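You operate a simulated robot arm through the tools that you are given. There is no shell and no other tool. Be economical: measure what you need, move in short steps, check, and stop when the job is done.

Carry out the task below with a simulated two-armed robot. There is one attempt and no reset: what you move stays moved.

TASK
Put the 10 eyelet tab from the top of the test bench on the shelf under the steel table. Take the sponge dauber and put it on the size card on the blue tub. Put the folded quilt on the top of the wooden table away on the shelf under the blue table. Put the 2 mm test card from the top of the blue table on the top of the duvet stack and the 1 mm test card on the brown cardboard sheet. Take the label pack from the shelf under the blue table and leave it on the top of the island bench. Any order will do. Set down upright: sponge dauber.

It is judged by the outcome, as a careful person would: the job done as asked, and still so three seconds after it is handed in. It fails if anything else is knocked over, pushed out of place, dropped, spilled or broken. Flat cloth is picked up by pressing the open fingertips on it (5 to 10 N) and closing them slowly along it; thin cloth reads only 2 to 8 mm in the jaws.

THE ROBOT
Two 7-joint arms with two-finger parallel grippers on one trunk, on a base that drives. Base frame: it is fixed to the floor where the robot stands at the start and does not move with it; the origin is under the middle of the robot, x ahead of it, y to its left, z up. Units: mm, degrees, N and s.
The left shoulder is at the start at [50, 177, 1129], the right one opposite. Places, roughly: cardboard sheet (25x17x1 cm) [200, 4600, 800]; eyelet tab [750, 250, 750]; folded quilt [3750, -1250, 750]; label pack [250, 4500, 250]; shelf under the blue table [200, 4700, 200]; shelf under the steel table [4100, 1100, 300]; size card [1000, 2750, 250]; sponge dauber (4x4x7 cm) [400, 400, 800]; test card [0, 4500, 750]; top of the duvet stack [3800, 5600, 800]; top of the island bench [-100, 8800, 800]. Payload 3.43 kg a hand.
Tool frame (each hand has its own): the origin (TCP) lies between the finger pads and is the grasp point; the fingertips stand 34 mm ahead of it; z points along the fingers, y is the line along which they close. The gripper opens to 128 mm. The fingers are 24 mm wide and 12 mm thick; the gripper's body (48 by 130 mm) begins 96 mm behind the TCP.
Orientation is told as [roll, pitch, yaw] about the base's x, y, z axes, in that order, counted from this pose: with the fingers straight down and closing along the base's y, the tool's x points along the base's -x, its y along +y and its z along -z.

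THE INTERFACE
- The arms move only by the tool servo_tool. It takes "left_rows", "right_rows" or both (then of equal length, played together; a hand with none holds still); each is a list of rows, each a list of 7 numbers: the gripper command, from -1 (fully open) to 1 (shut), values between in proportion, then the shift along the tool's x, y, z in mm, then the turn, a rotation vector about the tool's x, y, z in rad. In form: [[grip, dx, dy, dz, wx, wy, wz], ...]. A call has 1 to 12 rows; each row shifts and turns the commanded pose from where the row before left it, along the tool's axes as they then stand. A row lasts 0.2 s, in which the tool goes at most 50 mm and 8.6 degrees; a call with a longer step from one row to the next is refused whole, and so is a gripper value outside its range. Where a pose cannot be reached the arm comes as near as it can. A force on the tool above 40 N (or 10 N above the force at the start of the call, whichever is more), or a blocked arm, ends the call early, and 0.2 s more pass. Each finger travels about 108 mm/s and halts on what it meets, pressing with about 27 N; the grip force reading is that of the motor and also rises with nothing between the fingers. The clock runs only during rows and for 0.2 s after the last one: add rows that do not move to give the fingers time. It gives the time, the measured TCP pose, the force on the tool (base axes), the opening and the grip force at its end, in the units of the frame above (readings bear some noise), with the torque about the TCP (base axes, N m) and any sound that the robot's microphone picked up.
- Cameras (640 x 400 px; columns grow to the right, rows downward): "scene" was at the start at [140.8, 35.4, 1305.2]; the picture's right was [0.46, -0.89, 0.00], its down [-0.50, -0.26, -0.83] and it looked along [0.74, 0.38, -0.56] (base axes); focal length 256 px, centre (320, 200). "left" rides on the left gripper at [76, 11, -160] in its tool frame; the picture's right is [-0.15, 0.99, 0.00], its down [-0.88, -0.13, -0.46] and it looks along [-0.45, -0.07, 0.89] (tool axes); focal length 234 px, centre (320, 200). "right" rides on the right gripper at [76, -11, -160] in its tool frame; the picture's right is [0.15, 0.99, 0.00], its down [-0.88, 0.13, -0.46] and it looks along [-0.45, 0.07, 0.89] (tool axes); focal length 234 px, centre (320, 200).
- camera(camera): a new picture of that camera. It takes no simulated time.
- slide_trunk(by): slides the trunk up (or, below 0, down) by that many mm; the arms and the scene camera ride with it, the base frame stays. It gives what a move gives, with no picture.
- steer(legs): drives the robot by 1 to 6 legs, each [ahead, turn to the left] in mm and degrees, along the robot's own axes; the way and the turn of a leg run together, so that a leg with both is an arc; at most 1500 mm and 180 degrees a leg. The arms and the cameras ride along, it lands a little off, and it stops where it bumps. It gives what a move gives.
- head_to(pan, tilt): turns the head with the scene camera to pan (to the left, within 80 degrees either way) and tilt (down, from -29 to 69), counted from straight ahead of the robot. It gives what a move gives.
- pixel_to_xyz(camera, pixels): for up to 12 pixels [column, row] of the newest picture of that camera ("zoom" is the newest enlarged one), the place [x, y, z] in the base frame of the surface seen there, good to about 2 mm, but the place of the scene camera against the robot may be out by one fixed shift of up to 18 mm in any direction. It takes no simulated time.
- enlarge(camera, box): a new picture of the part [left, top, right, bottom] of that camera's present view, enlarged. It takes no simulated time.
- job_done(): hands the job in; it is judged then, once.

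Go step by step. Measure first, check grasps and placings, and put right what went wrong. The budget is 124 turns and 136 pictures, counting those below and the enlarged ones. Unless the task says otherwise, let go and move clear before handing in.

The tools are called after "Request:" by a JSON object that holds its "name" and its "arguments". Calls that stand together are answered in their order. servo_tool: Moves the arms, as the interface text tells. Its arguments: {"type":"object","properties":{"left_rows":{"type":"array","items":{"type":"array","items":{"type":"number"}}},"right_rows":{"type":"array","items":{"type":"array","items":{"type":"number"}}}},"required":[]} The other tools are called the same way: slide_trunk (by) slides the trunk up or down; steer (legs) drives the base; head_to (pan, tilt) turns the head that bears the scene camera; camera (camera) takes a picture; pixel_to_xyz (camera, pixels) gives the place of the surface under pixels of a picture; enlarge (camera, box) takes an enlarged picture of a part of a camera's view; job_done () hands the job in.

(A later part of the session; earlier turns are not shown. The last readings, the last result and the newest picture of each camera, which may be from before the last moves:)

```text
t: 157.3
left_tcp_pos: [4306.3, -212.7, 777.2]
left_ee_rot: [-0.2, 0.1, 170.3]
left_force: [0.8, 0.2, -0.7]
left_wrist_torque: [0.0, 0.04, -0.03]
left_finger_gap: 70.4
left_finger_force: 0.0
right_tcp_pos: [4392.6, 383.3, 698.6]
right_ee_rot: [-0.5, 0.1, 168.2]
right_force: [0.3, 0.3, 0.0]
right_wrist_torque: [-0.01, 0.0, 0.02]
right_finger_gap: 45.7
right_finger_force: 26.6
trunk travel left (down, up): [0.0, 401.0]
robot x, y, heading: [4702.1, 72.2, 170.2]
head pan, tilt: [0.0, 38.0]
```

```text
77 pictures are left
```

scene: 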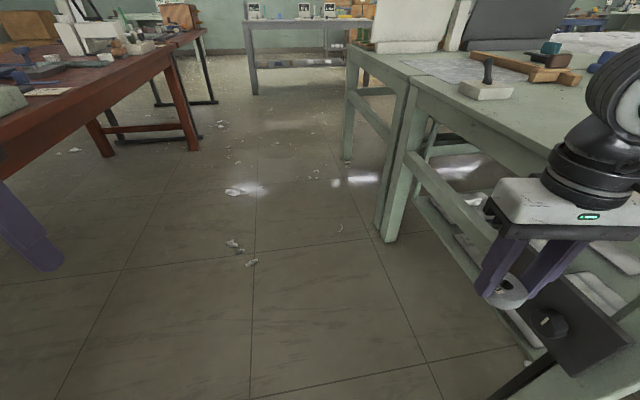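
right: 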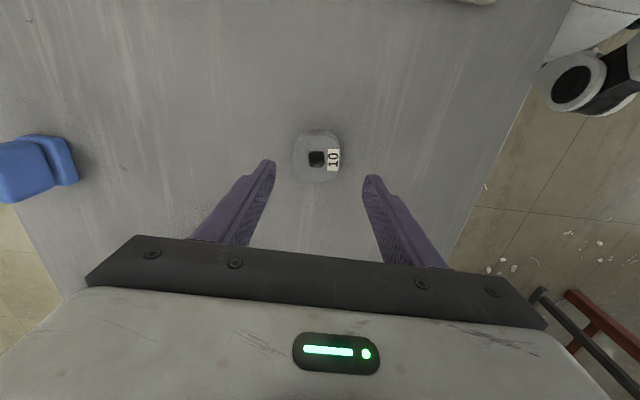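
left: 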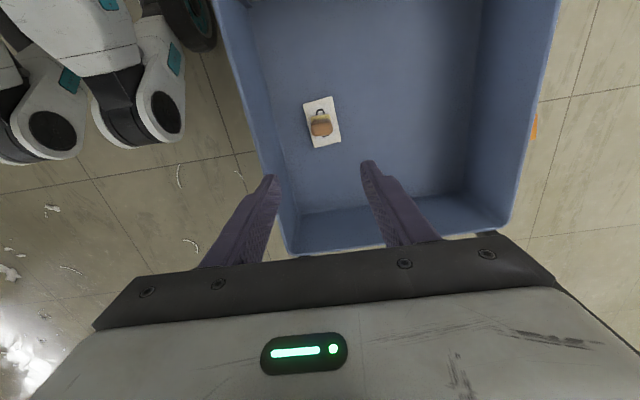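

The turn was blocked at heading 170: the right arm brushed the table side at this low trunk height. I'll turn back, raise the trunk, and then redo the manoeuvre.

Request:
{"name": "steer", "arguments": {"legs": [[0, -30]]}}

Request:
{"name": "slide_trunk", "arguments": {"by": 300}}

Request:
{"name": "camera", "arguments": {"camera": "scene"}}

```text
t: 159.2
left_tcp_pos: [4215.5, 25.5, 775.9]
left_ee_rot: [0.0, 0.2, 140.3]
left_force: [-0.3, -0.1, -0.6]
left_wrist_torque: [0.0, 0.01, -0.02]
left_finger_gap: 70.4
left_finger_force: 0.1
right_tcp_pos: [4588.9, 498.7, 696.7]
right_ee_rot: [-0.2, 0.4, 138.1]
right_force: [-0.4, 0.2, -1.6]
right_wrist_torque: [0.0, 0.05, 0.02]
right_finger_gap: 45.4
right_finger_force: 26.8
trunk travel left (down, up): [0.0, 401.0]
robot x, y, heading: [4705.0, 75.3, 140.1]
head pan, tilt: [0.0, 38.0]
```

```text
t: 162.2
left_tcp_pos: [4214.0, 26.0, 1075.8]
left_ee_rot: [-0.1, 0.2, 140.3]
left_force: [-0.1, 0.1, 0.0]
left_wrist_torque: [0.0, 0.0, 0.0]
left_finger_gap: 70.6
left_finger_force: 0.0
right_tcp_pos: [4587.5, 497.9, 996.7]
right_ee_rot: [-0.3, 0.4, 138.2]
right_force: [0.2, 0.5, 0.3]
right_wrist_torque: [0.0, 0.01, 0.0]
right_finger_gap: 45.8
right_finger_force: 27.1
trunk travel left (down, up): [-300.0, 101.0]
robot x, y, heading: [4703.2, 71.6, 140.2]
head pan, tilt: [0.0, 38.0]
```

```text
76 pictures are left
```

scene: 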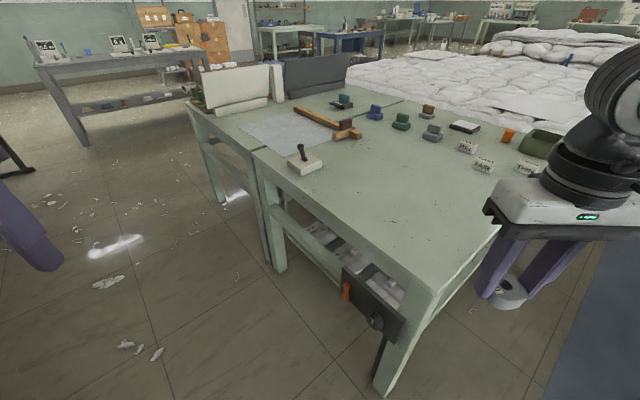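

Everything on the table is still in place. With the trunk up I'll repeat the move.

Request:
{"name": "steer", "arguments": {"legs": [[0, 50], [600, 0], [0, -100]]}}

Request:
{"name": "head_to", "arguments": {"pan": 0, "tilt": 45}}

Request:
{"name": "camera", "arguments": {"camera": "scene"}}

```text
t: 172.1
left_tcp_pos: [3750.4, 305.1, 1075.8]
left_ee_rot: [0.1, 0.2, 90.7]
left_force: [0.5, 0.6, -0.5]
left_wrist_torque: [0.0, 0.01, 0.01]
left_finger_gap: 70.3
left_finger_force: 0.2
right_tcp_pos: [4351.0, 327.1, 997.7]
right_ee_rot: [-0.2, 0.4, 88.7]
right_force: [0.6, 0.0, -0.9]
right_wrist_torque: [0.0, 0.0, 0.02]
right_finger_gap: 45.5
right_finger_force: 27.1
trunk travel left (down, up): [-300.0, 101.0]
robot x, y, heading: [4101.0, -34.3, 90.6]
head pan, tilt: [0.0, 38.0]
```

```text
t: 172.8
left_tcp_pos: [3749.3, 304.5, 1075.6]
left_ee_rot: [0.0, 0.1, 90.7]
left_force: [-0.2, 0.4, 0.3]
left_wrist_torque: [0.03, -0.03, 0.02]
left_finger_gap: 70.4
left_finger_force: 0.1
right_tcp_pos: [4350.8, 326.6, 997.0]
right_ee_rot: [-0.2, 0.4, 88.7]
right_force: [-0.6, -0.1, -0.8]
right_wrist_torque: [-0.03, 0.01, 0.0]
right_finger_gap: 45.9
right_finger_force: 26.9
trunk travel left (down, up): [-300.0, 101.0]
robot x, y, heading: [4103.4, -33.4, 90.4]
head pan, tilt: [0.0, 45.0]
```

```text
75 pictures are left
```

scene: 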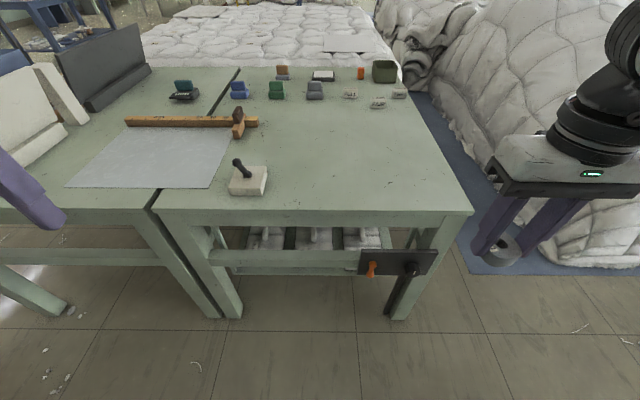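

I'll lower the trunk here (the arms are 200 mm clear of the table) and look under the top.

Request:
{"name": "slide_trunk", "arguments": {"by": -300}}

Request:
{"name": "enlarge", "arguments": {"camera": "scene", "box": [180, 100, 500, 300]}}

Request:
{"name": "pixel_to_xyz", "arguments": {"camera": "zoom", "pixels": [[150, 150], [200, 190], [300, 190], [245, 165], [400, 190], [200, 225], [310, 165], [450, 170], [430, 160], [250, 125], [250, 205], [300, 250]]}}

```text
t: 175.8
left_tcp_pos: [3749.8, 304.5, 777.0]
left_ee_rot: [0.0, 0.1, 90.7]
left_force: [-0.1, -0.5, -0.6]
left_wrist_torque: [0.0, 0.0, 0.02]
left_finger_gap: 70.4
left_finger_force: 0.1
right_tcp_pos: [4351.5, 326.6, 696.6]
right_ee_rot: [-0.1, 0.5, 88.8]
right_force: [-0.5, -0.5, 0.1]
right_wrist_torque: [-0.01, 0.01, -0.01]
right_finger_gap: 46.0
right_finger_force: 27.1
trunk travel left (down, up): [0.0, 401.0]
robot x, y, heading: [4102.7, -33.4, 90.6]
head pan, tilt: [0.0, 45.0]
```

```text
2.00 times, centred on (340, 200) of scene
```

zoom: 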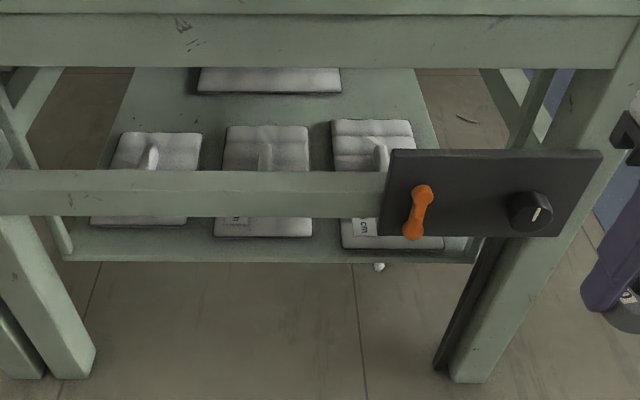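

```text
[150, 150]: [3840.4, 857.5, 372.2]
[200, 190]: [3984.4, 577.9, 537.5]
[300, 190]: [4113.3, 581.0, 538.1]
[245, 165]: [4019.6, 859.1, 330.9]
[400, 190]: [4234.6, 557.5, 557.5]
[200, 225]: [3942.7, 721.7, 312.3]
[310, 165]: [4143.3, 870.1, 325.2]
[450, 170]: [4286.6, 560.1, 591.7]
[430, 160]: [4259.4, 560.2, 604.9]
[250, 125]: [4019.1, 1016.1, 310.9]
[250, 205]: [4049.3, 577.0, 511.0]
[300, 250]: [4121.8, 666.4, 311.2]
```

The shelf (true z≈297) holds three pads with a rear item, and there is a front strip and a free area behind the pads. I'll measure the free spaces.

Request:
{"name": "pixel_to_xyz", "arguments": {"camera": "zoom", "pixels": [[200, 236], [200, 244], [200, 252], [200, 260], [270, 234], [270, 242], [100, 245], [75, 252], [180, 222], [218, 222], [330, 225], [320, 240]]}}

Request:
{"name": "pixel_to_xyz", "arguments": {"camera": "zoom", "pixels": [[160, 100], [200, 115], [260, 110], [320, 110], [215, 150], [320, 150], [380, 110], [400, 90], [270, 92], [120, 120], [250, 66], [250, 60]]}}

```text
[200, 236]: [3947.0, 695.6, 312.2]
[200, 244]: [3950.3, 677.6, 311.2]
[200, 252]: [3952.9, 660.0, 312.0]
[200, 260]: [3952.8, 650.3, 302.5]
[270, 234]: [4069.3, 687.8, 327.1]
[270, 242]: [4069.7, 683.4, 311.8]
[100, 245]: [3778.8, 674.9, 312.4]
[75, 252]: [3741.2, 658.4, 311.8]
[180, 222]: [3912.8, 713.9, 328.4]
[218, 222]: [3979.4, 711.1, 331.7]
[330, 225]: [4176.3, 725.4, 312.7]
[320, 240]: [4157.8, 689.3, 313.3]
```

```text
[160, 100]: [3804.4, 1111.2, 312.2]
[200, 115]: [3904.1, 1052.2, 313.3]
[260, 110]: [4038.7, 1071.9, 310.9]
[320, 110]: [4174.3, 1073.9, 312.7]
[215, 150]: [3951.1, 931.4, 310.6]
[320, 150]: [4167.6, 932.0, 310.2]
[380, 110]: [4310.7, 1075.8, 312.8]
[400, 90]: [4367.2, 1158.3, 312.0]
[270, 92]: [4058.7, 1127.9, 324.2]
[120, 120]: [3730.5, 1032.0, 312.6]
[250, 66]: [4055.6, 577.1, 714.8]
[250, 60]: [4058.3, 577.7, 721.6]
```

The gap between the left and middle pads (x≈3918–3978) with the front strip (shelf edge y≈651) fits the tab. I'll shift the robot to x≈3820 so the right arm faces it, entering below the rail with the tool tilted about 45°.

Request:
{"name": "slide_trunk", "arguments": {"by": 300}}

Request:
{"name": "steer", "arguments": {"legs": [[0, 90], [285, 0], [0, -90]]}}

Request:
{"name": "slide_trunk", "arguments": {"by": -300}}

Request:
{"name": "camera", "arguments": {"camera": "scene"}}

```text
t: 178.8
left_tcp_pos: [3749.9, 304.0, 1075.2]
left_ee_rot: [0.0, 0.2, 90.8]
left_force: [-0.5, -0.2, -0.3]
left_wrist_torque: [-0.01, -0.02, 0.0]
left_finger_gap: 70.5
left_finger_force: 0.1
right_tcp_pos: [4350.2, 327.2, 995.6]
right_ee_rot: [-0.2, 0.4, 88.7]
right_force: [-0.3, 0.1, -0.8]
right_wrist_torque: [0.01, 0.01, 0.0]
right_finger_gap: 45.7
right_finger_force: 27.0
trunk travel left (down, up): [-300.0, 101.0]
robot x, y, heading: [4100.2, -35.7, 90.8]
head pan, tilt: [0.0, 45.0]
```

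```text
t: 188.3
left_tcp_pos: [3460.7, 304.4, 1075.1]
left_ee_rot: [-0.1, 0.2, 91.2]
left_force: [0.4, -0.2, -0.2]
left_wrist_torque: [0.0, -0.01, -0.01]
left_finger_gap: 70.6
left_finger_force: 0.1
right_tcp_pos: [4062.4, 332.0, 997.2]
right_ee_rot: [-0.2, 0.2, 89.3]
right_force: [0.9, -0.4, -0.3]
right_wrist_torque: [0.01, -0.01, 0.04]
right_finger_gap: 45.8
right_finger_force: 26.8
trunk travel left (down, up): [-300.0, 101.0]
robot x, y, heading: [3815.8, -32.0, 91.1]
head pan, tilt: [0.0, 45.0]
```

```text
t: 191.3
left_tcp_pos: [3463.2, 305.1, 774.9]
left_ee_rot: [0.0, 0.2, 91.3]
left_force: [0.1, 0.1, 0.8]
left_wrist_torque: [0.03, 0.02, 0.0]
left_finger_gap: 70.4
left_finger_force: 0.0
right_tcp_pos: [4061.4, 331.3, 697.2]
right_ee_rot: [-0.2, 0.3, 89.2]
right_force: [-0.4, 0.7, -0.4]
right_wrist_torque: [-0.02, -0.01, 0.01]
right_finger_gap: 45.8
right_finger_force: 27.3
trunk travel left (down, up): [0.0, 401.0]
robot x, y, heading: [3814.0, -33.9, 91.2]
head pan, tilt: [0.0, 45.0]
```

```text
73 pictures are left
```

scene: 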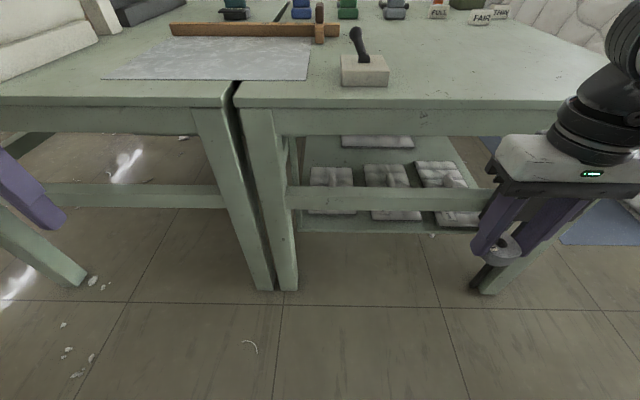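

I'll bring the right hand in front of the gap at y≈450 and lower it.

Request:
{"name": "servo_tool", "arguments": {"right_rows": [[0.6, -30, 38, 0, 0, 0, 0], [0.6, -30, 38, 0, 0, 0, 0], [0.6, -30, 38, 0, 0, 0, 0], [0.6, -30, 0, 35, 0, 0, 0], [0.6, 0, 0, 45, 0, 0, 0], [0.6, 0, 0, 45, 0, 0, 0], [0.6, 0, 0, 45, 0, 0, 0], [0.6, 0, 0, 45, 0, 0, 0], [0.6, 0, 0, 0, 0, 0, 0]]}}

Request:
{"name": "servo_tool", "arguments": {"right_rows": [[0.6, 0, 0, 0, 0, -0.131, 0], [0.6, 0, 0, 0, 0, -0.131, 0], [0.6, 0, 0, 0, 0, -0.131, 0], [0.6, 0, 0, 0, 0, -0.131, 0], [0.6, 0, 0, 0, 0, -0.131, 0], [0.6, 0, 0, 0, 0, -0.131, 0], [0.6, 0, 0, 0, 0, 0, 0]]}}

Request:
{"name": "camera", "arguments": {"camera": "right"}}

Request:
{"name": "camera", "arguments": {"camera": "scene"}}

```text
t: 193.3
left_tcp_pos: [3461.6, 305.4, 776.0]
left_ee_rot: [0.0, 0.2, 91.2]
left_force: [0.1, -0.1, 0.6]
left_wrist_torque: [-0.01, 0.01, 0.0]
left_finger_gap: 70.4
left_finger_force: 0.1
right_tcp_pos: [3948.1, 450.9, 481.5]
right_ee_rot: [-0.2, 0.4, 89.3]
right_force: [0.2, -0.1, -0.6]
right_wrist_torque: [-0.02, 0.01, 0.02]
right_finger_gap: 45.6
right_finger_force: 27.1
trunk travel left (down, up): [0.0, 401.0]
robot x, y, heading: [3816.5, -31.8, 91.2]
head pan, tilt: [0.0, 45.0]
```

```text
t: 194.9
left_tcp_pos: [3461.3, 305.0, 775.5]
left_ee_rot: [-0.1, 0.2, 91.2]
left_force: [0.4, 0.2, 0.1]
left_wrist_torque: [0.04, 0.05, -0.01]
left_finger_gap: 70.6
left_finger_force: 0.0
right_tcp_pos: [3951.1, 452.5, 480.4]
right_ee_rot: [-0.3, -44.8, 89.4]
right_force: [0.2, 0.2, -0.8]
right_wrist_torque: [-0.01, -0.04, 0.0]
right_finger_gap: 45.7
right_finger_force: 27.2
trunk travel left (down, up): [0.0, 401.0]
robot x, y, heading: [3813.1, -31.2, 91.1]
head pan, tilt: [0.0, 45.0]
```

```text
72 pictures are left
```

right: 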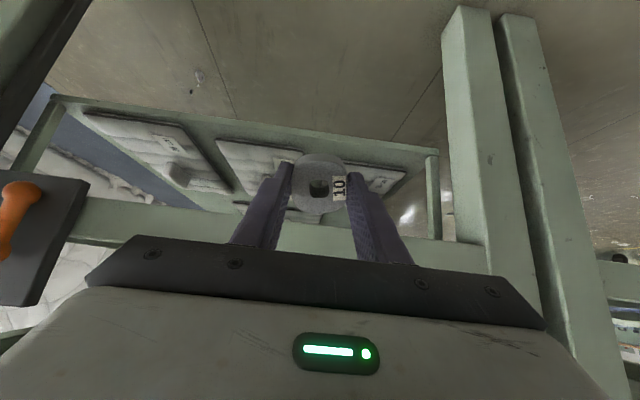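

```text
71 pictures are left
```

scene: 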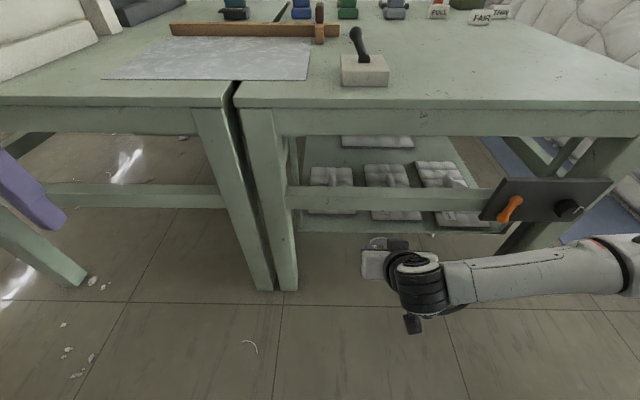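

The tilt went well. In the right camera (upside-down view) the pads are at (150,150), (260,165) and (385,180). I'll measure the shelf edge and pad edges.

Request:
{"name": "enlarge", "arguments": {"camera": "right", "box": [200, 100, 450, 250]}}

Request:
{"name": "pixel_to_xyz", "arguments": {"camera": "right", "pixels": [[250, 132], [330, 145], [420, 152], [260, 138], [225, 142], [290, 150], [400, 175], [350, 160], [380, 165], [400, 215], [420, 250], [360, 225]]}}

```text
2.56 times, centred on (325, 175) of right
```

zoom: 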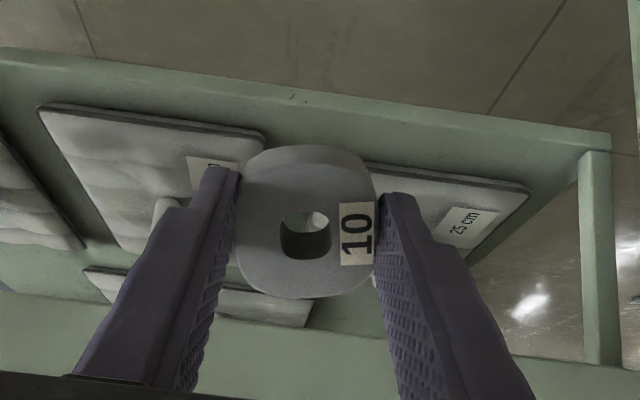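

```text
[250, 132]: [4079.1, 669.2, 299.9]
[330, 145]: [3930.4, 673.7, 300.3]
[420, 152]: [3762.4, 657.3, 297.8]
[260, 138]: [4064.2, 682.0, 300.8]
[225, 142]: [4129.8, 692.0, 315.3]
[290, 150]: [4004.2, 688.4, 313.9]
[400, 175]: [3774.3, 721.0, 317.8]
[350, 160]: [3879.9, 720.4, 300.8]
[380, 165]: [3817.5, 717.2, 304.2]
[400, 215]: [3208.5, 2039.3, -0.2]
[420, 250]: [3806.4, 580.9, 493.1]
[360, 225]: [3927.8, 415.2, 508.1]
```

Request:
{"name": "pixel_to_xyz", "arguments": {"camera": "zoom", "pixels": [[262, 132], [255, 150], [372, 168], [385, 178], [340, 110], [340, 130], [340, 100], [240, 125], [400, 160]]}}

```text
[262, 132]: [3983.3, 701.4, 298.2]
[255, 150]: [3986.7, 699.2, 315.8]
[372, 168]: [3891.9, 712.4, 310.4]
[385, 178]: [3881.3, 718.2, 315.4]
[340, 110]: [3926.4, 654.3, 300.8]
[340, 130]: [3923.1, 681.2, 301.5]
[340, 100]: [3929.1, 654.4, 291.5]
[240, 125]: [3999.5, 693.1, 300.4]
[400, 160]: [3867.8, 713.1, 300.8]
```

The shelf top is z=300.5 with its front edge at y=654, and the gap between pads is x≈3897–3984. I'll go down in front, then forward under the rail to TCP (3941,655,355).

Request:
{"name": "servo_tool", "arguments": {"right_rows": [[0.6, 24.7, 3.3, 34.2, 0, 0, 0], [0.6, 24.7, 3.3, 34.2, 0, 0, 0], [0.6, 24.7, 3.3, 34.2, 0, 0, 0], [0.6, -32, 0, 32, 0, 0, 0], [0.6, -32, 0, 32, 0, 0, 0], [0.6, 0, 0, 0, 0, 0, 0]]}}

Request:
{"name": "camera", "arguments": {"camera": "right"}}

```text
t: 196.3
left_tcp_pos: [3460.8, 304.4, 776.0]
left_ee_rot: [0.0, 0.2, 91.3]
left_force: [-0.7, 0.6, 0.1]
left_wrist_torque: [-0.02, 0.04, -0.02]
left_finger_gap: 70.3
left_finger_force: 0.0
right_tcp_pos: [3945.2, 564.2, 353.0]
right_ee_rot: [-0.2, -44.8, 89.4]
right_force: [0.2, 0.3, -0.6]
right_wrist_torque: [0.0, -0.03, -0.01]
right_finger_gap: 45.8
right_finger_force: 27.4
trunk travel left (down, up): [0.0, 401.0]
robot x, y, heading: [3821.1, -29.9, 91.2]
head pan, tilt: [0.0, 45.0]
```

```text
69 pictures are left
```

right: 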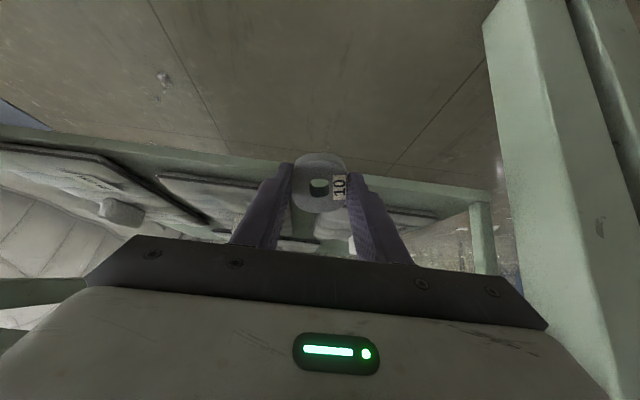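

The path is clear. I'll move forward another 92 mm, then creep down to contact.

Request:
{"name": "servo_tool", "arguments": {"right_rows": [[0.6, -32, 2, 32, 0, 0, 0], [0.6, -33, 2, 33, 0, 0, 0], [0.6, 0, 0, 0, 0, 0, 0], [0.6, 2.8, 0, 2.8, 0, 0, 0], [0.6, 1.4, 0, 1.4, 0, 0, 0], [0.6, 1.4, 0, 1.4, 0, 0, 0], [0.6, 0, 0, 0, 0, 0, 0]]}}

Request:
{"name": "enlarge", "arguments": {"camera": "right", "box": [220, 120, 420, 250]}}

```text
t: 197.9
left_tcp_pos: [3459.9, 305.4, 774.9]
left_ee_rot: [0.0, 0.4, 91.1]
left_force: [0.1, 0.5, 0.2]
left_wrist_torque: [0.02, 0.04, 0.01]
left_finger_gap: 70.3
left_finger_force: 0.0
right_tcp_pos: [3942.3, 656.8, 346.7]
right_ee_rot: [-0.4, -44.8, 89.3]
right_force: [3.2, -0.2, -7.7]
right_wrist_torque: [0.43, 0.46, 0.16]
right_finger_gap: 45.6
right_finger_force: 26.9
trunk travel left (down, up): [0.0, 401.0]
robot x, y, heading: [3818.5, -31.0, 90.9]
head pan, tilt: [0.0, 45.0]
```

```text
3.08 times, centred on (320, 185) of right
```

zoom: 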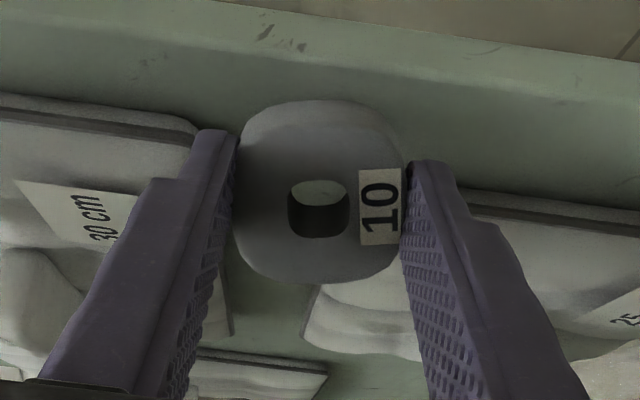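

There is a light −7.7 N touch: the gripper body is brushing the rail from below. I'll back off 6 mm and drop slightly toward shelf contact.

Request:
{"name": "servo_tool", "arguments": {"right_rows": [[0.6, 4.2, 0, -4.2, 0, 0, 0], [0.6, 0.7, 0, 0.7, 0, 0, 0], [0.6, 0.7, 0, 0.7, 0, 0, 0], [0.6, 0, 0, 0, 0, 0, 0]]}}

```text
t: 198.9
left_tcp_pos: [3461.4, 304.4, 776.4]
left_ee_rot: [-0.2, 0.2, 91.3]
left_force: [0.6, -0.9, 0.5]
left_wrist_torque: [0.03, 0.0, -0.02]
left_finger_gap: 70.4
left_finger_force: 0.1
right_tcp_pos: [3940.8, 649.0, 344.3]
right_ee_rot: [-0.3, -44.7, 89.4]
right_force: [0.0, 0.5, 0.5]
right_wrist_torque: [-0.02, 0.02, 0.01]
right_finger_gap: 45.7
right_finger_force: 27.1
trunk travel left (down, up): [0.0, 401.0]
robot x, y, heading: [3817.5, -30.0, 91.0]
head pan, tilt: [0.0, 45.0]
```

Free again. I'll lower until contact.

Request:
{"name": "servo_tool", "arguments": {"right_rows": [[0.6, 0.7, 0, 0.7, 0, 0, 0], [0.6, 0.7, 0, 0.7, 0, 0, 0], [0.6, 0, 0, 0, 0, 0, 0]]}}

Request:
{"name": "enlarge", "arguments": {"camera": "right", "box": [220, 120, 420, 250]}}

```text
t: 199.7
left_tcp_pos: [3461.8, 304.5, 776.4]
left_ee_rot: [-0.1, 0.2, 91.1]
left_force: [0.0, 0.7, -0.8]
left_wrist_torque: [0.05, -0.01, 0.0]
left_finger_gap: 70.2
left_finger_force: 0.1
right_tcp_pos: [3941.1, 649.5, 342.6]
right_ee_rot: [-0.4, -44.7, 89.4]
right_force: [0.1, -0.3, -0.8]
right_wrist_torque: [0.01, 0.01, -0.02]
right_finger_gap: 46.1
right_finger_force: 27.3
trunk travel left (down, up): [0.0, 401.0]
robot x, y, heading: [3814.6, -30.9, 91.4]
head pan, tilt: [0.0, 45.0]
```

```text
3.08 times, centred on (320, 185) of right
```

zoom: 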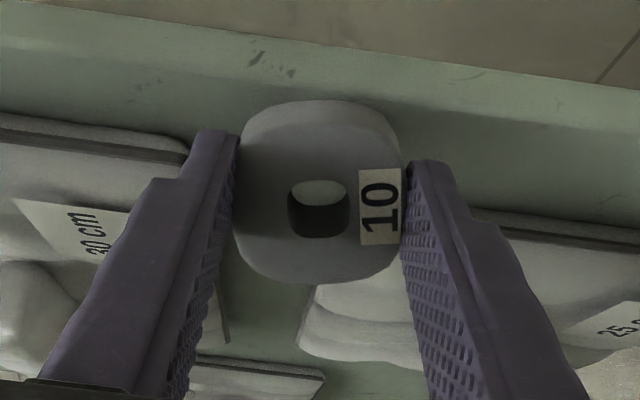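

Request:
{"name": "servo_tool", "arguments": {"right_rows": [[0.6, 1, 0, 1, 0, 0, 0], [0.6, 1, 0, 1, 0, 0, 0], [0.6, 1, 0, 1, 0, 0, 0], [0.6, 0, 0, 0, 0, 0, 0]]}}

```text
t: 200.7
left_tcp_pos: [3460.7, 303.1, 775.9]
left_ee_rot: [-0.1, 0.1, 91.2]
left_force: [0.0, -0.1, 1.0]
left_wrist_torque: [0.02, -0.02, 0.03]
left_finger_gap: 70.5
left_finger_force: 0.2
right_tcp_pos: [3940.0, 649.4, 342.0]
right_ee_rot: [-0.3, -45.0, 89.4]
right_force: [0.7, -2.7, 14.4]
right_wrist_torque: [0.06, -0.04, 0.01]
right_finger_gap: 45.9
right_finger_force: 27.0
trunk travel left (down, up): [0.0, 401.0]
robot x, y, heading: [3817.7, -36.0, 90.9]
head pan, tilt: [0.0, 45.0]
```

Contact at 14 N. I'll open and wait, then look.

Request:
{"name": "servo_tool", "arguments": {"right_rows": [[0.2, 0, 0, 0, 0, 0, 0], [0.05, 0, 0, 0, 0, 0, 0], [0.05, 0, 0, 0, 0, 0, 0], [0.05, 0, 0, 0, 0, 0, 0], [0.05, 0, 0, 0, 0, 0, 0]]}}

Request:
{"name": "enlarge", "arguments": {"camera": "right", "box": [220, 120, 420, 250]}}

```text
t: 201.9
left_tcp_pos: [3461.1, 305.0, 776.0]
left_ee_rot: [-0.1, 0.2, 91.1]
left_force: [0.5, -0.6, 0.1]
left_wrist_torque: [0.0, 0.02, -0.02]
left_finger_gap: 70.5
left_finger_force: 0.1
right_tcp_pos: [3940.0, 648.4, 338.6]
right_ee_rot: [-0.3, -44.7, 89.3]
right_force: [0.4, -0.3, 0.5]
right_wrist_torque: [-0.04, -0.03, -0.01]
right_finger_gap: 60.9
right_finger_force: 0.0
trunk travel left (down, up): [0.0, 401.0]
robot x, y, heading: [3813.3, -30.6, 91.3]
head pan, tilt: [0.0, 45.0]
```

```text
3.08 times, centred on (320, 185) of right
```

zoom: 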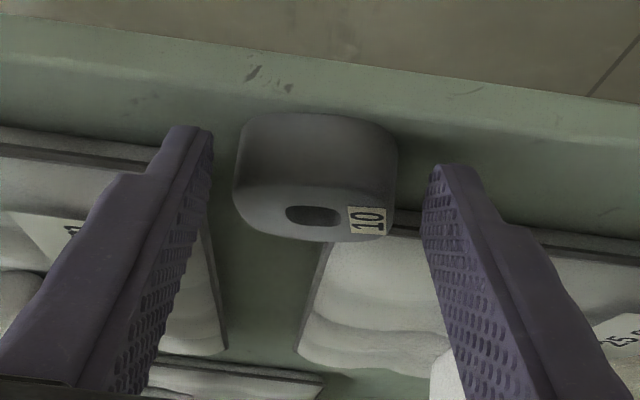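

The tab now lies flat on the shelf between the pads. I'll retreat straight back, then raise and untilt.

Request:
{"name": "servo_tool", "arguments": {"right_rows": [[0.05, 20, 0, -20, 0, 0, 0], [0.05, 32, 0, -32, 0, 0, 0], [0.05, 32, 0, -32, 0, 0, 0], [0.05, 32, 0, -32, 0, 0, 0], [0.05, -20, 0, -20, 0, 0.131, 0], [0.05, -20, 0, -20, 0, 0.131, 0], [0.05, 0, 0, -40, 0, 0.131, 0], [0.05, 0, 0, -40, 0, 0.131, 0], [0.05, 0, 0, -40, 0, 0.131, 0], [0.05, 0, 0, -40, 0, 0.131, 0], [0.05, 0, 0, -40, 0, 0, 0], [0.05, 0, 0, 0, 0, 0, 0]]}}

Request:
{"name": "slide_trunk", "arguments": {"by": 300}}

Request:
{"name": "camera", "arguments": {"camera": "scene"}}

```text
t: 204.5
left_tcp_pos: [3461.0, 304.4, 774.9]
left_ee_rot: [-0.1, 0.2, 91.1]
left_force: [-0.9, 0.4, -0.7]
left_wrist_torque: [-0.02, -0.04, -0.01]
left_finger_gap: 70.5
left_finger_force: 0.1
right_tcp_pos: [3938.0, 438.7, 586.8]
right_ee_rot: [-0.2, 0.5, 89.2]
right_force: [0.3, -0.3, 0.6]
right_wrist_torque: [0.0, -0.04, 0.0]
right_finger_gap: 60.8
right_finger_force: 0.1
trunk travel left (down, up): [0.0, 401.0]
robot x, y, heading: [3817.0, -30.3, 91.1]
head pan, tilt: [0.0, 45.0]
```

```text
t: 207.5
left_tcp_pos: [3460.9, 305.2, 1076.7]
left_ee_rot: [-0.1, 0.2, 91.2]
left_force: [-0.2, 0.5, -0.1]
left_wrist_torque: [-0.01, -0.01, 0.02]
left_finger_gap: 70.4
left_finger_force: 0.0
right_tcp_pos: [3938.0, 438.2, 886.8]
right_ee_rot: [-0.2, 0.4, 89.2]
right_force: [-0.7, -0.2, 0.3]
right_wrist_torque: [0.03, 0.01, 0.03]
right_finger_gap: 60.9
right_finger_force: 0.1
trunk travel left (down, up): [-300.0, 101.0]
robot x, y, heading: [3817.5, -29.3, 90.9]
head pan, tilt: [0.0, 45.0]
```

```text
65 pictures are left
```

scene: 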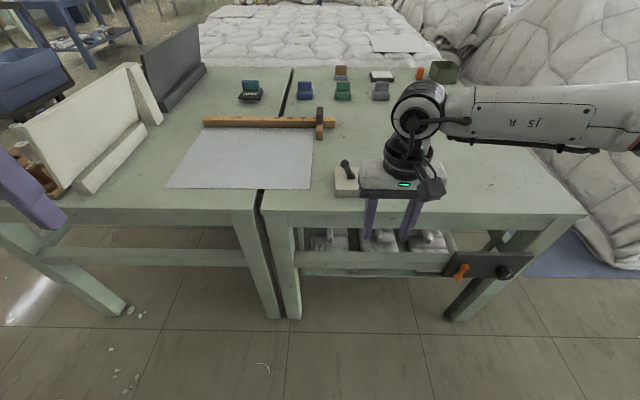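

The tab is placed and the rest is undisturbed. Now the quilt: I'll raise the right hand, turn to face the wooden table at -y, and look.

Request:
{"name": "servo_tool", "arguments": {"right_rows": [[-0.2, 20, -20, -40, 0, 0, 0], [-0.2, 20, -20, -40, 0, 0, 0], [-0.2, 20, -20, -35, 0, 0, 0], [-0.2, 0, 0, 0, 0, 0, 0]]}}

Request:
{"name": "steer", "arguments": {"legs": [[0, -180]]}}

Request:
{"name": "head_to", "arguments": {"pan": 0, "tilt": 35}}

Request:
{"name": "camera", "arguments": {"camera": "scene"}}

```text
t: 208.5
left_tcp_pos: [3461.5, 303.9, 1074.9]
left_ee_rot: [-0.1, 0.3, 91.1]
left_force: [1.1, 1.1, -0.1]
left_wrist_torque: [-0.01, -0.02, 0.01]
left_finger_gap: 70.3
left_finger_force: 0.0
right_tcp_pos: [3995.7, 376.7, 1004.6]
right_ee_rot: [-0.2, 0.4, 89.2]
right_force: [0.2, -0.6, -1.1]
right_wrist_torque: [0.01, -0.04, -0.03]
right_finger_gap: 76.7
right_finger_force: 0.1
trunk travel left (down, up): [-300.0, 101.0]
robot x, y, heading: [3818.8, -32.8, 91.2]
head pan, tilt: [0.0, 45.0]
```

```text
t: 216.4
left_tcp_pos: [4147.4, -392.5, 1077.1]
left_ee_rot: [-0.1, 0.2, -92.7]
left_force: [0.7, -0.4, 0.4]
left_wrist_torque: [0.02, 0.02, 0.0]
left_finger_gap: 70.1
left_finger_force: 0.0
right_tcp_pos: [3608.7, -427.7, 1003.7]
right_ee_rot: [-0.3, 0.3, -94.7]
right_force: [0.0, 0.8, 0.2]
right_wrist_torque: [-0.01, -0.02, -0.01]
right_finger_gap: 77.0
right_finger_force: 0.0
trunk travel left (down, up): [-300.0, 101.0]
robot x, y, heading: [3816.7, -35.3, -92.8]
head pan, tilt: [0.0, 45.0]
```

```text
t: 217.1
left_tcp_pos: [4148.4, -391.7, 1074.6]
left_ee_rot: [-0.1, 0.1, -92.8]
left_force: [0.4, -0.5, 0.0]
left_wrist_torque: [0.0, 0.01, 0.03]
left_finger_gap: 70.2
left_finger_force: 0.1
right_tcp_pos: [3610.2, -428.7, 1003.6]
right_ee_rot: [-0.1, 0.3, -94.6]
right_force: [-0.1, -0.1, -0.9]
right_wrist_torque: [0.0, -0.01, -0.01]
right_finger_gap: 76.8
right_finger_force: 0.1
trunk travel left (down, up): [-300.0, 101.0]
robot x, y, heading: [3815.5, -31.1, -92.7]
head pan, tilt: [0.0, 35.0]
```

```text
64 pictures are left
```

scene: 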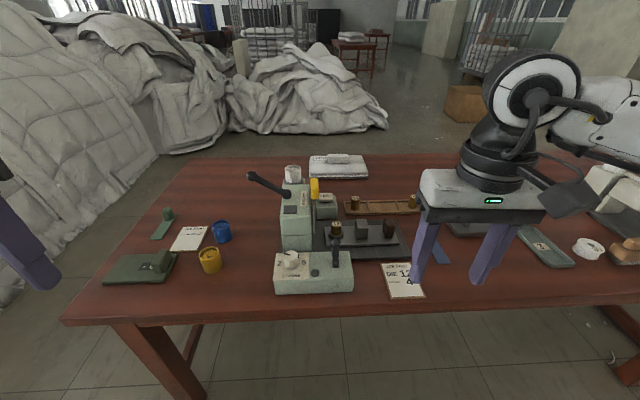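

The folded quilt seems to be the white pad at (338,165), near the table's far edge. I'll measure it.

Request:
{"name": "enlarge", "arguments": {"camera": "scene", "box": [240, 130, 440, 250]}}

Request:
{"name": "pixel_to_xyz", "arguments": {"camera": "scene", "pixels": [[338, 166], [310, 178], [367, 178], [312, 157], [364, 155], [338, 158], [400, 156], [200, 158], [62, 320], [640, 295], [300, 190], [385, 125]]}}

```text
3.20 times, centred on (340, 190) of scene
```

zoom: 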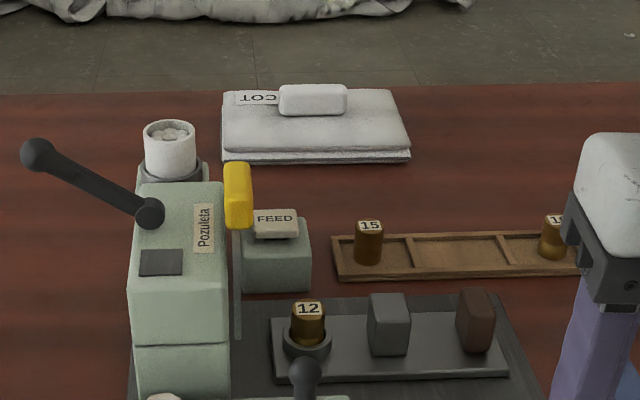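

```text
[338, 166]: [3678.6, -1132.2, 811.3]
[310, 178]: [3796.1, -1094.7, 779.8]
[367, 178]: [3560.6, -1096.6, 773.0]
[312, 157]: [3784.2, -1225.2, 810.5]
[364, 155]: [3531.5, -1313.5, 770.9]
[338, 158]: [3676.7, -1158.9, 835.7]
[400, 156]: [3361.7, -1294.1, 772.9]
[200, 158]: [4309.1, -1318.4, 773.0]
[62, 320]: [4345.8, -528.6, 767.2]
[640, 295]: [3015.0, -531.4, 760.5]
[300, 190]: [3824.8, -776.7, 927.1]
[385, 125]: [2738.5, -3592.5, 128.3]
```

The quilt lies at x 3561–3796, y −1095…−1300 by the far edge, with a grip block on top at about (3677,−1150). I need the far side, so I'll check the gap between the +x end of the table and the pile.

Request:
{"name": "pixel_to_xyz", "arguments": {"camera": "scene", "pixels": [[8, 300], [50, 255], [100, 210], [135, 185], [165, 153], [215, 148], [240, 135], [100, 240], [60, 290], [160, 165], [150, 200], [230, 145]]}}

Request:
{"name": "head_to", "arguments": {"pan": 40, "tilt": 30}}

Request:
{"name": "camera", "arguments": {"camera": "scene"}}

```text
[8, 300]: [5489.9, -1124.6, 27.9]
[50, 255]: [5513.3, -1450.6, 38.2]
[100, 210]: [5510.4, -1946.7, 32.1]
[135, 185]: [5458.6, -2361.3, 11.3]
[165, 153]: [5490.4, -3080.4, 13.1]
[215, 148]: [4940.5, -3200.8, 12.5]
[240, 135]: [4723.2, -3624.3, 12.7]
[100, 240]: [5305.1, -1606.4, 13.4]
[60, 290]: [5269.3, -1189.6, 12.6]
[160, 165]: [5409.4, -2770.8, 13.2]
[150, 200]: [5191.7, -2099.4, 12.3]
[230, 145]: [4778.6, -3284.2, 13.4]
```

```text
t: 218.2
left_tcp_pos: [4148.0, -392.6, 1076.5]
left_ee_rot: [0.0, 0.2, -92.7]
left_force: [-0.7, -0.1, 0.7]
left_wrist_torque: [0.02, -0.03, 0.01]
left_finger_gap: 70.5
left_finger_force: 0.1
right_tcp_pos: [3610.2, -426.9, 1004.2]
right_ee_rot: [-0.2, 0.4, -94.7]
right_force: [0.1, 0.0, -0.8]
right_wrist_torque: [-0.02, 0.01, 0.01]
right_finger_gap: 77.3
right_finger_force: 0.2
trunk travel left (down, up): [-300.0, 101.0]
robot x, y, heading: [3814.8, -34.2, -93.1]
head pan, tilt: [40.0, 30.0]
```

```text
62 pictures are left
```

scene: 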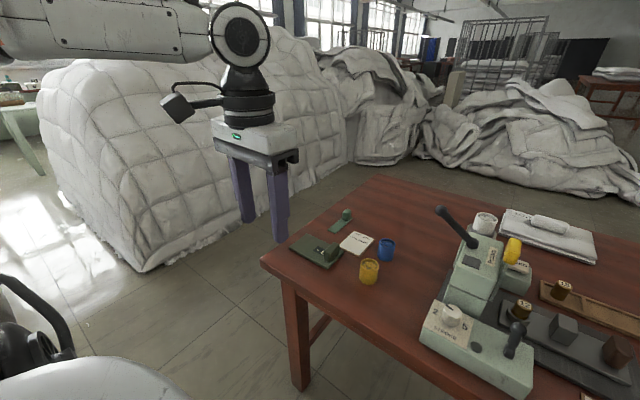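

The gap is over 1.1 m wide. I'll drive around the +x end of the table to its far side.

Request:
{"name": "steer", "arguments": {"legs": [[0, 93], [1085, 0], [0, -90], [1500, 0], [180, 0], [0, -90]]}}

Request:
{"name": "steer", "arguments": {"legs": [[1080, 0], [0, -90]]}}

Request:
{"name": "head_to", "arguments": {"pan": 0, "tilt": 45}}

Request:
{"name": "camera", "arguments": {"camera": "scene"}}

```text
t: 243.3
left_tcp_pos: [4554.5, -2038.6, 1075.2]
left_ee_rot: [0.0, 0.3, -178.8]
left_force: [0.4, 1.3, 1.1]
left_wrist_torque: [0.02, 0.0, 0.01]
left_finger_gap: 70.3
left_finger_force: 0.1
right_tcp_pos: [4482.7, -1505.6, 1004.2]
right_ee_rot: [-0.2, 0.2, 179.2]
right_force: [0.0, 0.2, -0.5]
right_wrist_torque: [-0.02, 0.0, 0.01]
right_finger_gap: 76.7
right_finger_force: 0.1
trunk travel left (down, up): [-300.0, 101.0]
robot x, y, heading: [4892.6, -1684.0, -178.6]
head pan, tilt: [40.0, 30.0]
```

```text
t: 252.7
left_tcp_pos: [3444.7, -1353.9, 1075.7]
left_ee_rot: [-0.1, 0.3, 90.5]
left_force: [-0.2, -0.4, -0.3]
left_wrist_torque: [0.02, -0.03, 0.0]
left_finger_gap: 70.4
left_finger_force: 0.0
right_tcp_pos: [3978.7, -1288.1, 1004.4]
right_ee_rot: [-0.1, 0.4, 88.5]
right_force: [0.2, -0.2, 0.8]
right_wrist_torque: [-0.01, 0.01, -0.02]
right_finger_gap: 77.0
right_finger_force: 0.1
trunk travel left (down, up): [-300.0, 101.0]
robot x, y, heading: [3795.5, -1690.0, 90.8]
head pan, tilt: [40.0, 30.0]
```

```text
t: 253.8
left_tcp_pos: [3443.9, -1354.1, 1075.8]
left_ee_rot: [-0.1, 0.2, 90.6]
left_force: [-0.6, -0.7, -0.2]
left_wrist_torque: [0.02, -0.06, -0.01]
left_finger_gap: 70.1
left_finger_force: 0.1
right_tcp_pos: [3979.7, -1287.6, 1003.9]
right_ee_rot: [-0.3, 0.2, 88.6]
right_force: [-0.4, -0.7, -0.5]
right_wrist_torque: [0.0, 0.01, 0.03]
right_finger_gap: 76.7
right_finger_force: 0.1
trunk travel left (down, up): [-300.0, 101.0]
robot x, y, heading: [3795.7, -1691.4, 90.4]
head pan, tilt: [0.0, 45.0]
```

```text
61 pictures are left
```

scene: 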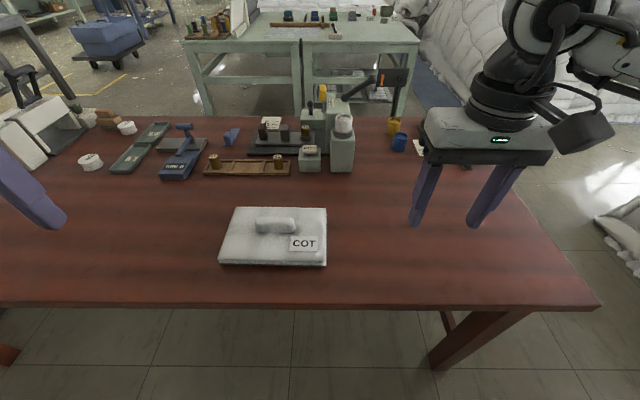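

The quilt with its grip block is right in front at (276,226). I'll bring the left hand over it and measure with the wrist camera.

Request:
{"name": "servo_tool", "arguments": {"left_rows": [[-0.6, -25, -40, 0, 0, 0, 0], [-0.6, -25, -40, 0, 0, 0, 0], [-0.6, -25, -40, 0, 0, 0, 0], [-0.6, -25, -40, 10, 0, 0, 0], [-0.6, -25, -40, 10, 0, 0, 0], [-0.6, -20, -40, 10, 0, 0, 0], [-0.6, 0, 0, 40, 0, 0, 0], [-0.6, 0, 0, 40, 0, 0, 0], [-0.6, 0, 0, 0, 0, 0, 0]]}}

Request:
{"name": "camera", "arguments": {"camera": "left"}}

```text
t: 255.8
left_tcp_pos: [3645.7, -1234.4, 960.0]
left_ee_rot: [0.0, 0.2, 90.6]
left_force: [-0.2, -0.6, -0.3]
left_wrist_torque: [0.01, -0.01, -0.05]
left_finger_gap: 102.3
left_finger_force: 0.0
left hand out of reach, approached as far as the arm can: row 5, 6
right_tcp_pos: [3979.2, -1287.4, 1003.9]
right_ee_rot: [-0.1, 0.2, 88.5]
right_force: [0.0, -0.1, -1.2]
right_wrist_torque: [0.0, 0.03, 0.02]
right_finger_gap: 76.7
right_finger_force: 0.1
trunk travel left (down, up): [-300.0, 101.0]
robot x, y, heading: [3795.8, -1691.4, 90.5]
head pan, tilt: [0.0, 45.0]
```

```text
60 pictures are left
```

left: 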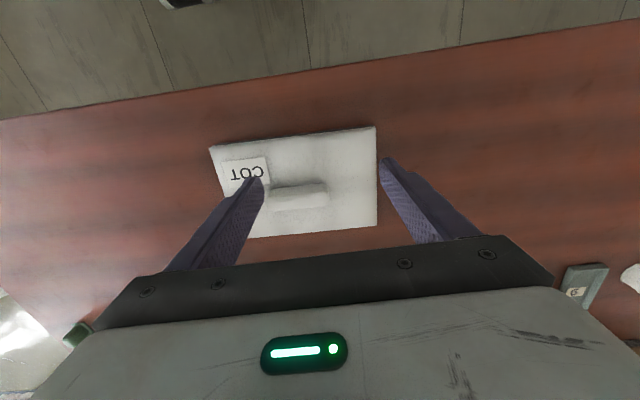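

Request:
{"name": "pixel_to_xyz", "arguments": {"camera": "left", "pixels": [[272, 193], [327, 190], [299, 185], [299, 197], [299, 205], [350, 210], [299, 192], [230, 148], [374, 130], [375, 222]]}}

Request:
{"name": "enlarge", "arguments": {"camera": "left", "box": [200, 110, 400, 250]}}

```text
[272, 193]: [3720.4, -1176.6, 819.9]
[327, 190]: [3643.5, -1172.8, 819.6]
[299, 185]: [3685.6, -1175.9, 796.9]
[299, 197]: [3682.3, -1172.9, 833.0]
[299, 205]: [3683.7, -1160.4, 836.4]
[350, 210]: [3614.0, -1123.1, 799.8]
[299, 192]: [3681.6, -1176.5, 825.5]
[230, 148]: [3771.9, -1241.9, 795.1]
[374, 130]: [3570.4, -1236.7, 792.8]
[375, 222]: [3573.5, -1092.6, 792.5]
```

```text
2.86 times, centred on (300, 180) of left
```

zoom: 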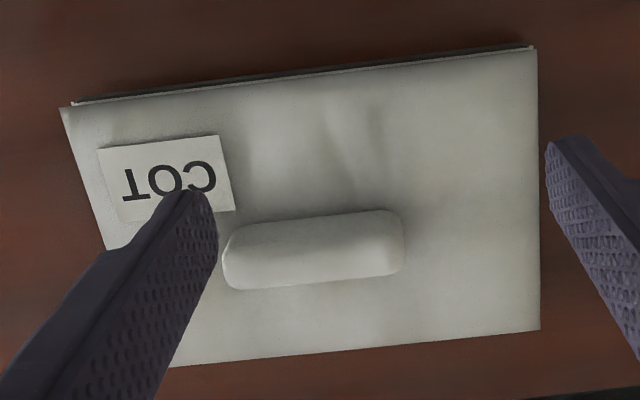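

The grip block spans x 3643–3722 and y ≈ −1178…−1150, with its top at z=836 and base at 797. I'll turn the left hand to close along y, then tilt it 45° about that axis so the quilt can later be slid under a table.

Request:
{"name": "servo_tool", "arguments": {"left_rows": [[-0.2, 0, 0, 0, 0, 0, 0.144], [-0.2, 0, 0, 0, 0, 0, 0.144], [-0.2, 0, 0, 0, 0, 0, 0.144], [-0.2, 0, 0, 0, 0, 0, 0.144], [-0.2, 0, 0, 0, 0, 0, 0.144], [-0.2, 0, 0, 0, 0, 0, 0.144], [-0.2, 0, 0, 0, 0, 0, 0.144], [-0.2, 0, 0, 0, 0, 0, 0.144], [-0.2, 0, 0, 0, 0, 0, 0.144], [-0.2, 0, 0, 0, 0, 0, 0.144], [-0.2, 0, 0, 0, 0, 0, 0.141], [-0.2, 0, 0, 0, 0, 0, 0]]}}

Request:
{"name": "servo_tool", "arguments": {"left_rows": [[-0.2, 0, 0, 0, 0, -0.131, 0], [-0.2, 0, 0, 0, 0, -0.131, 0], [-0.2, 0, 0, 0, 0, -0.131, 0], [-0.2, 0, 0, 0, 0, -0.131, 0], [-0.2, 0, 0, 0, 0, -0.131, 0], [-0.2, 0, 0, 0, 0, -0.131, 0], [-0.2, 0, 0, 0, 0, 0, 0]]}}

Request:
{"name": "camera", "arguments": {"camera": "left"}}

Request:
{"name": "camera", "arguments": {"camera": "scene"}}

```text
t: 258.4
left_tcp_pos: [3642.8, -1233.4, 960.3]
left_ee_rot: [-0.2, -0.1, -0.1]
left_force: [-0.6, -0.1, -0.2]
left_wrist_torque: [-0.01, 0.01, -0.02]
left_finger_gap: 76.7
left_finger_force: 0.0
right_tcp_pos: [3979.2, -1287.7, 1004.6]
right_ee_rot: [-0.2, 0.3, 88.5]
right_force: [0.0, 1.2, -0.2]
right_wrist_torque: [0.04, 0.03, -0.01]
right_finger_gap: 76.4
right_finger_force: 0.2
trunk travel left (down, up): [-300.0, 101.0]
robot x, y, heading: [3796.8, -1695.6, 90.4]
head pan, tilt: [0.0, 45.0]
```

```text
t: 260.0
left_tcp_pos: [3643.4, -1233.5, 960.4]
left_ee_rot: [-0.4, -45.1, 0.2]
left_force: [0.3, 0.3, -0.7]
left_wrist_torque: [-0.03, 0.0, 0.01]
left_finger_gap: 77.0
left_finger_force: 0.1
right_tcp_pos: [3979.8, -1287.4, 1005.0]
right_ee_rot: [-0.2, 0.3, 88.5]
right_force: [0.0, 0.5, -0.7]
right_wrist_torque: [0.01, -0.02, -0.01]
right_finger_gap: 76.9
right_finger_force: 0.1
trunk travel left (down, up): [-300.0, 101.0]
robot x, y, heading: [3798.4, -1694.6, 90.4]
head pan, tilt: [0.0, 45.0]
```

```text
58 pictures are left
```

left: 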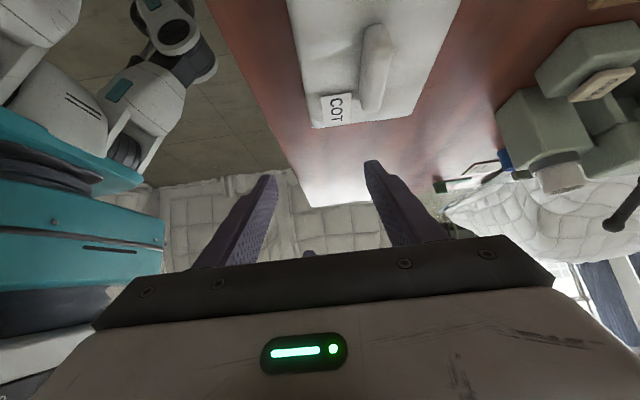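

```text
57 pictures are left
```

scene: 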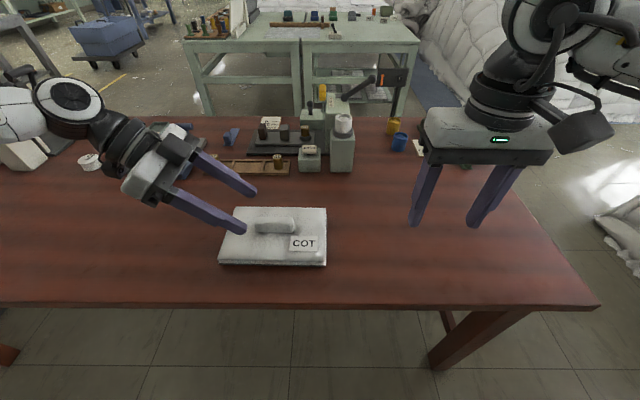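

The wrist tolerates this pose. I'll measure the block (376,70) from the left camera again.

Request:
{"name": "pixel_to_xyz", "arguments": {"camera": "left", "pixels": [[378, 28], [372, 108], [376, 70], [362, 70], [389, 70], [395, 85], [350, 60], [383, 45]]}}

Request:
{"name": "enlarge", "arguments": {"camera": "left", "box": [290, 0, 470, 140]}}

```text
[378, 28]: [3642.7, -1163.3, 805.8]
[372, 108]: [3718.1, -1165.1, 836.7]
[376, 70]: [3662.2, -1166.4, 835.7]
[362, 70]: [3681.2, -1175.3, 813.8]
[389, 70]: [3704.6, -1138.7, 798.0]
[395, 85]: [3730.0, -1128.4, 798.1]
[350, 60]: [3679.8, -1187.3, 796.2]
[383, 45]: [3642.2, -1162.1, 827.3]
```

```text
2.86 times, centred on (380, 70) of left
```

zoom: 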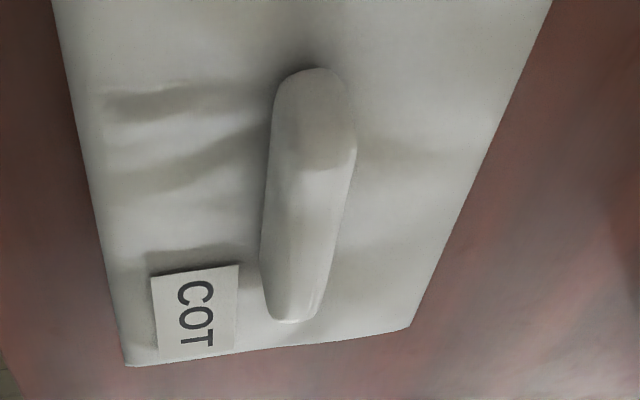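

The block's centreline is at y≈−1163 and x 3641–3722. I'll move to TCP (3672,−1163,832) and close.

Request:
{"name": "servo_tool", "arguments": {"left_rows": [[-0.2, 0, 35, 0, 0, 0, 0], [-0.2, 0, 35.5, 0, 0, 0, 0], [-0.2, 23.5, 0, 37, 0, 0, 0], [-0.2, 23.5, 0, 37, 0, 0, 0], [-0.2, 17, 0, 27, 0, 0, 0], [-0.2, 6.5, 0, 10, 0, 0, 0], [-0.2, 0, 0, 0, 0, 0, 0]]}}

Request:
{"name": "camera", "arguments": {"camera": "left"}}

```text
t: 261.6
left_tcp_pos: [3664.1, -1215.6, 884.4]
left_ee_rot: [-0.1, -44.9, 0.1]
left_force: [-0.4, 0.5, 0.6]
left_wrist_torque: [-0.02, 0.01, 0.0]
left_finger_gap: 76.8
left_finger_force: 0.0
left hand out of reach, approached as far as the arm can: row 3, 4, 5, 6
right_tcp_pos: [3978.4, -1287.5, 1004.2]
right_ee_rot: [-0.2, 0.3, 88.5]
right_force: [0.4, 0.5, 0.4]
right_wrist_torque: [0.01, -0.01, 0.01]
right_finger_gap: 76.7
right_finger_force: 0.0
trunk travel left (down, up): [-300.0, 101.0]
robot x, y, heading: [3794.4, -1696.8, 90.3]
head pan, tilt: [0.0, 45.0]
```

```text
55 pictures are left
```

left: 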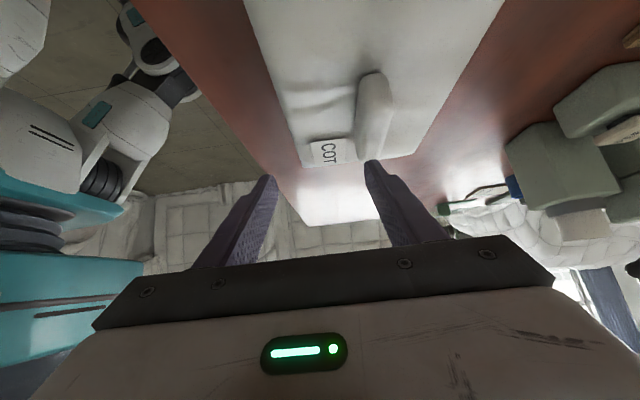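

The hand is short of reach by ~50 mm. I'll raise it a little, drive the base 65 mm closer, and retry.

Request:
{"name": "servo_tool", "arguments": {"left_rows": [[-0.2, -28, 0, -28, 0, 0, 0], [-0.2, 0, 0, 0, 0, 0, 0]]}}

Request:
{"name": "steer", "arguments": {"legs": [[65, 0]]}}

```text
t: 262.2
left_tcp_pos: [3662.8, -1215.7, 925.5]
left_ee_rot: [-0.3, -45.0, 0.1]
left_force: [0.3, 1.6, 0.0]
left_wrist_torque: [-0.02, 0.02, -0.03]
left_finger_gap: 76.8
left_finger_force: 0.0
right_tcp_pos: [3978.9, -1286.5, 1004.6]
right_ee_rot: [-0.2, 0.3, 88.5]
right_force: [-0.7, 0.9, -0.2]
right_wrist_torque: [0.0, 0.0, 0.0]
right_finger_gap: 76.8
right_finger_force: 0.1
trunk travel left (down, up): [-300.0, 101.0]
robot x, y, heading: [3795.8, -1698.0, 90.4]
head pan, tilt: [0.0, 45.0]
```

```text
t: 263.2
left_tcp_pos: [3662.9, -1147.9, 923.7]
left_ee_rot: [-0.4, -45.1, 0.2]
left_force: [0.5, 0.0, -0.7]
left_wrist_torque: [-0.01, -0.02, -0.02]
left_finger_gap: 76.7
left_finger_force: 0.0
right_tcp_pos: [3978.9, -1221.6, 1003.6]
right_ee_rot: [-0.2, 0.4, 88.4]
right_force: [-1.4, 0.0, 0.0]
right_wrist_torque: [-0.01, 0.0, -0.02]
right_finger_gap: 76.8
right_finger_force: 0.0
trunk travel left (down, up): [-300.0, 101.0]
robot x, y, heading: [3793.3, -1632.1, 90.4]
head pan, tilt: [0.0, 45.0]
```

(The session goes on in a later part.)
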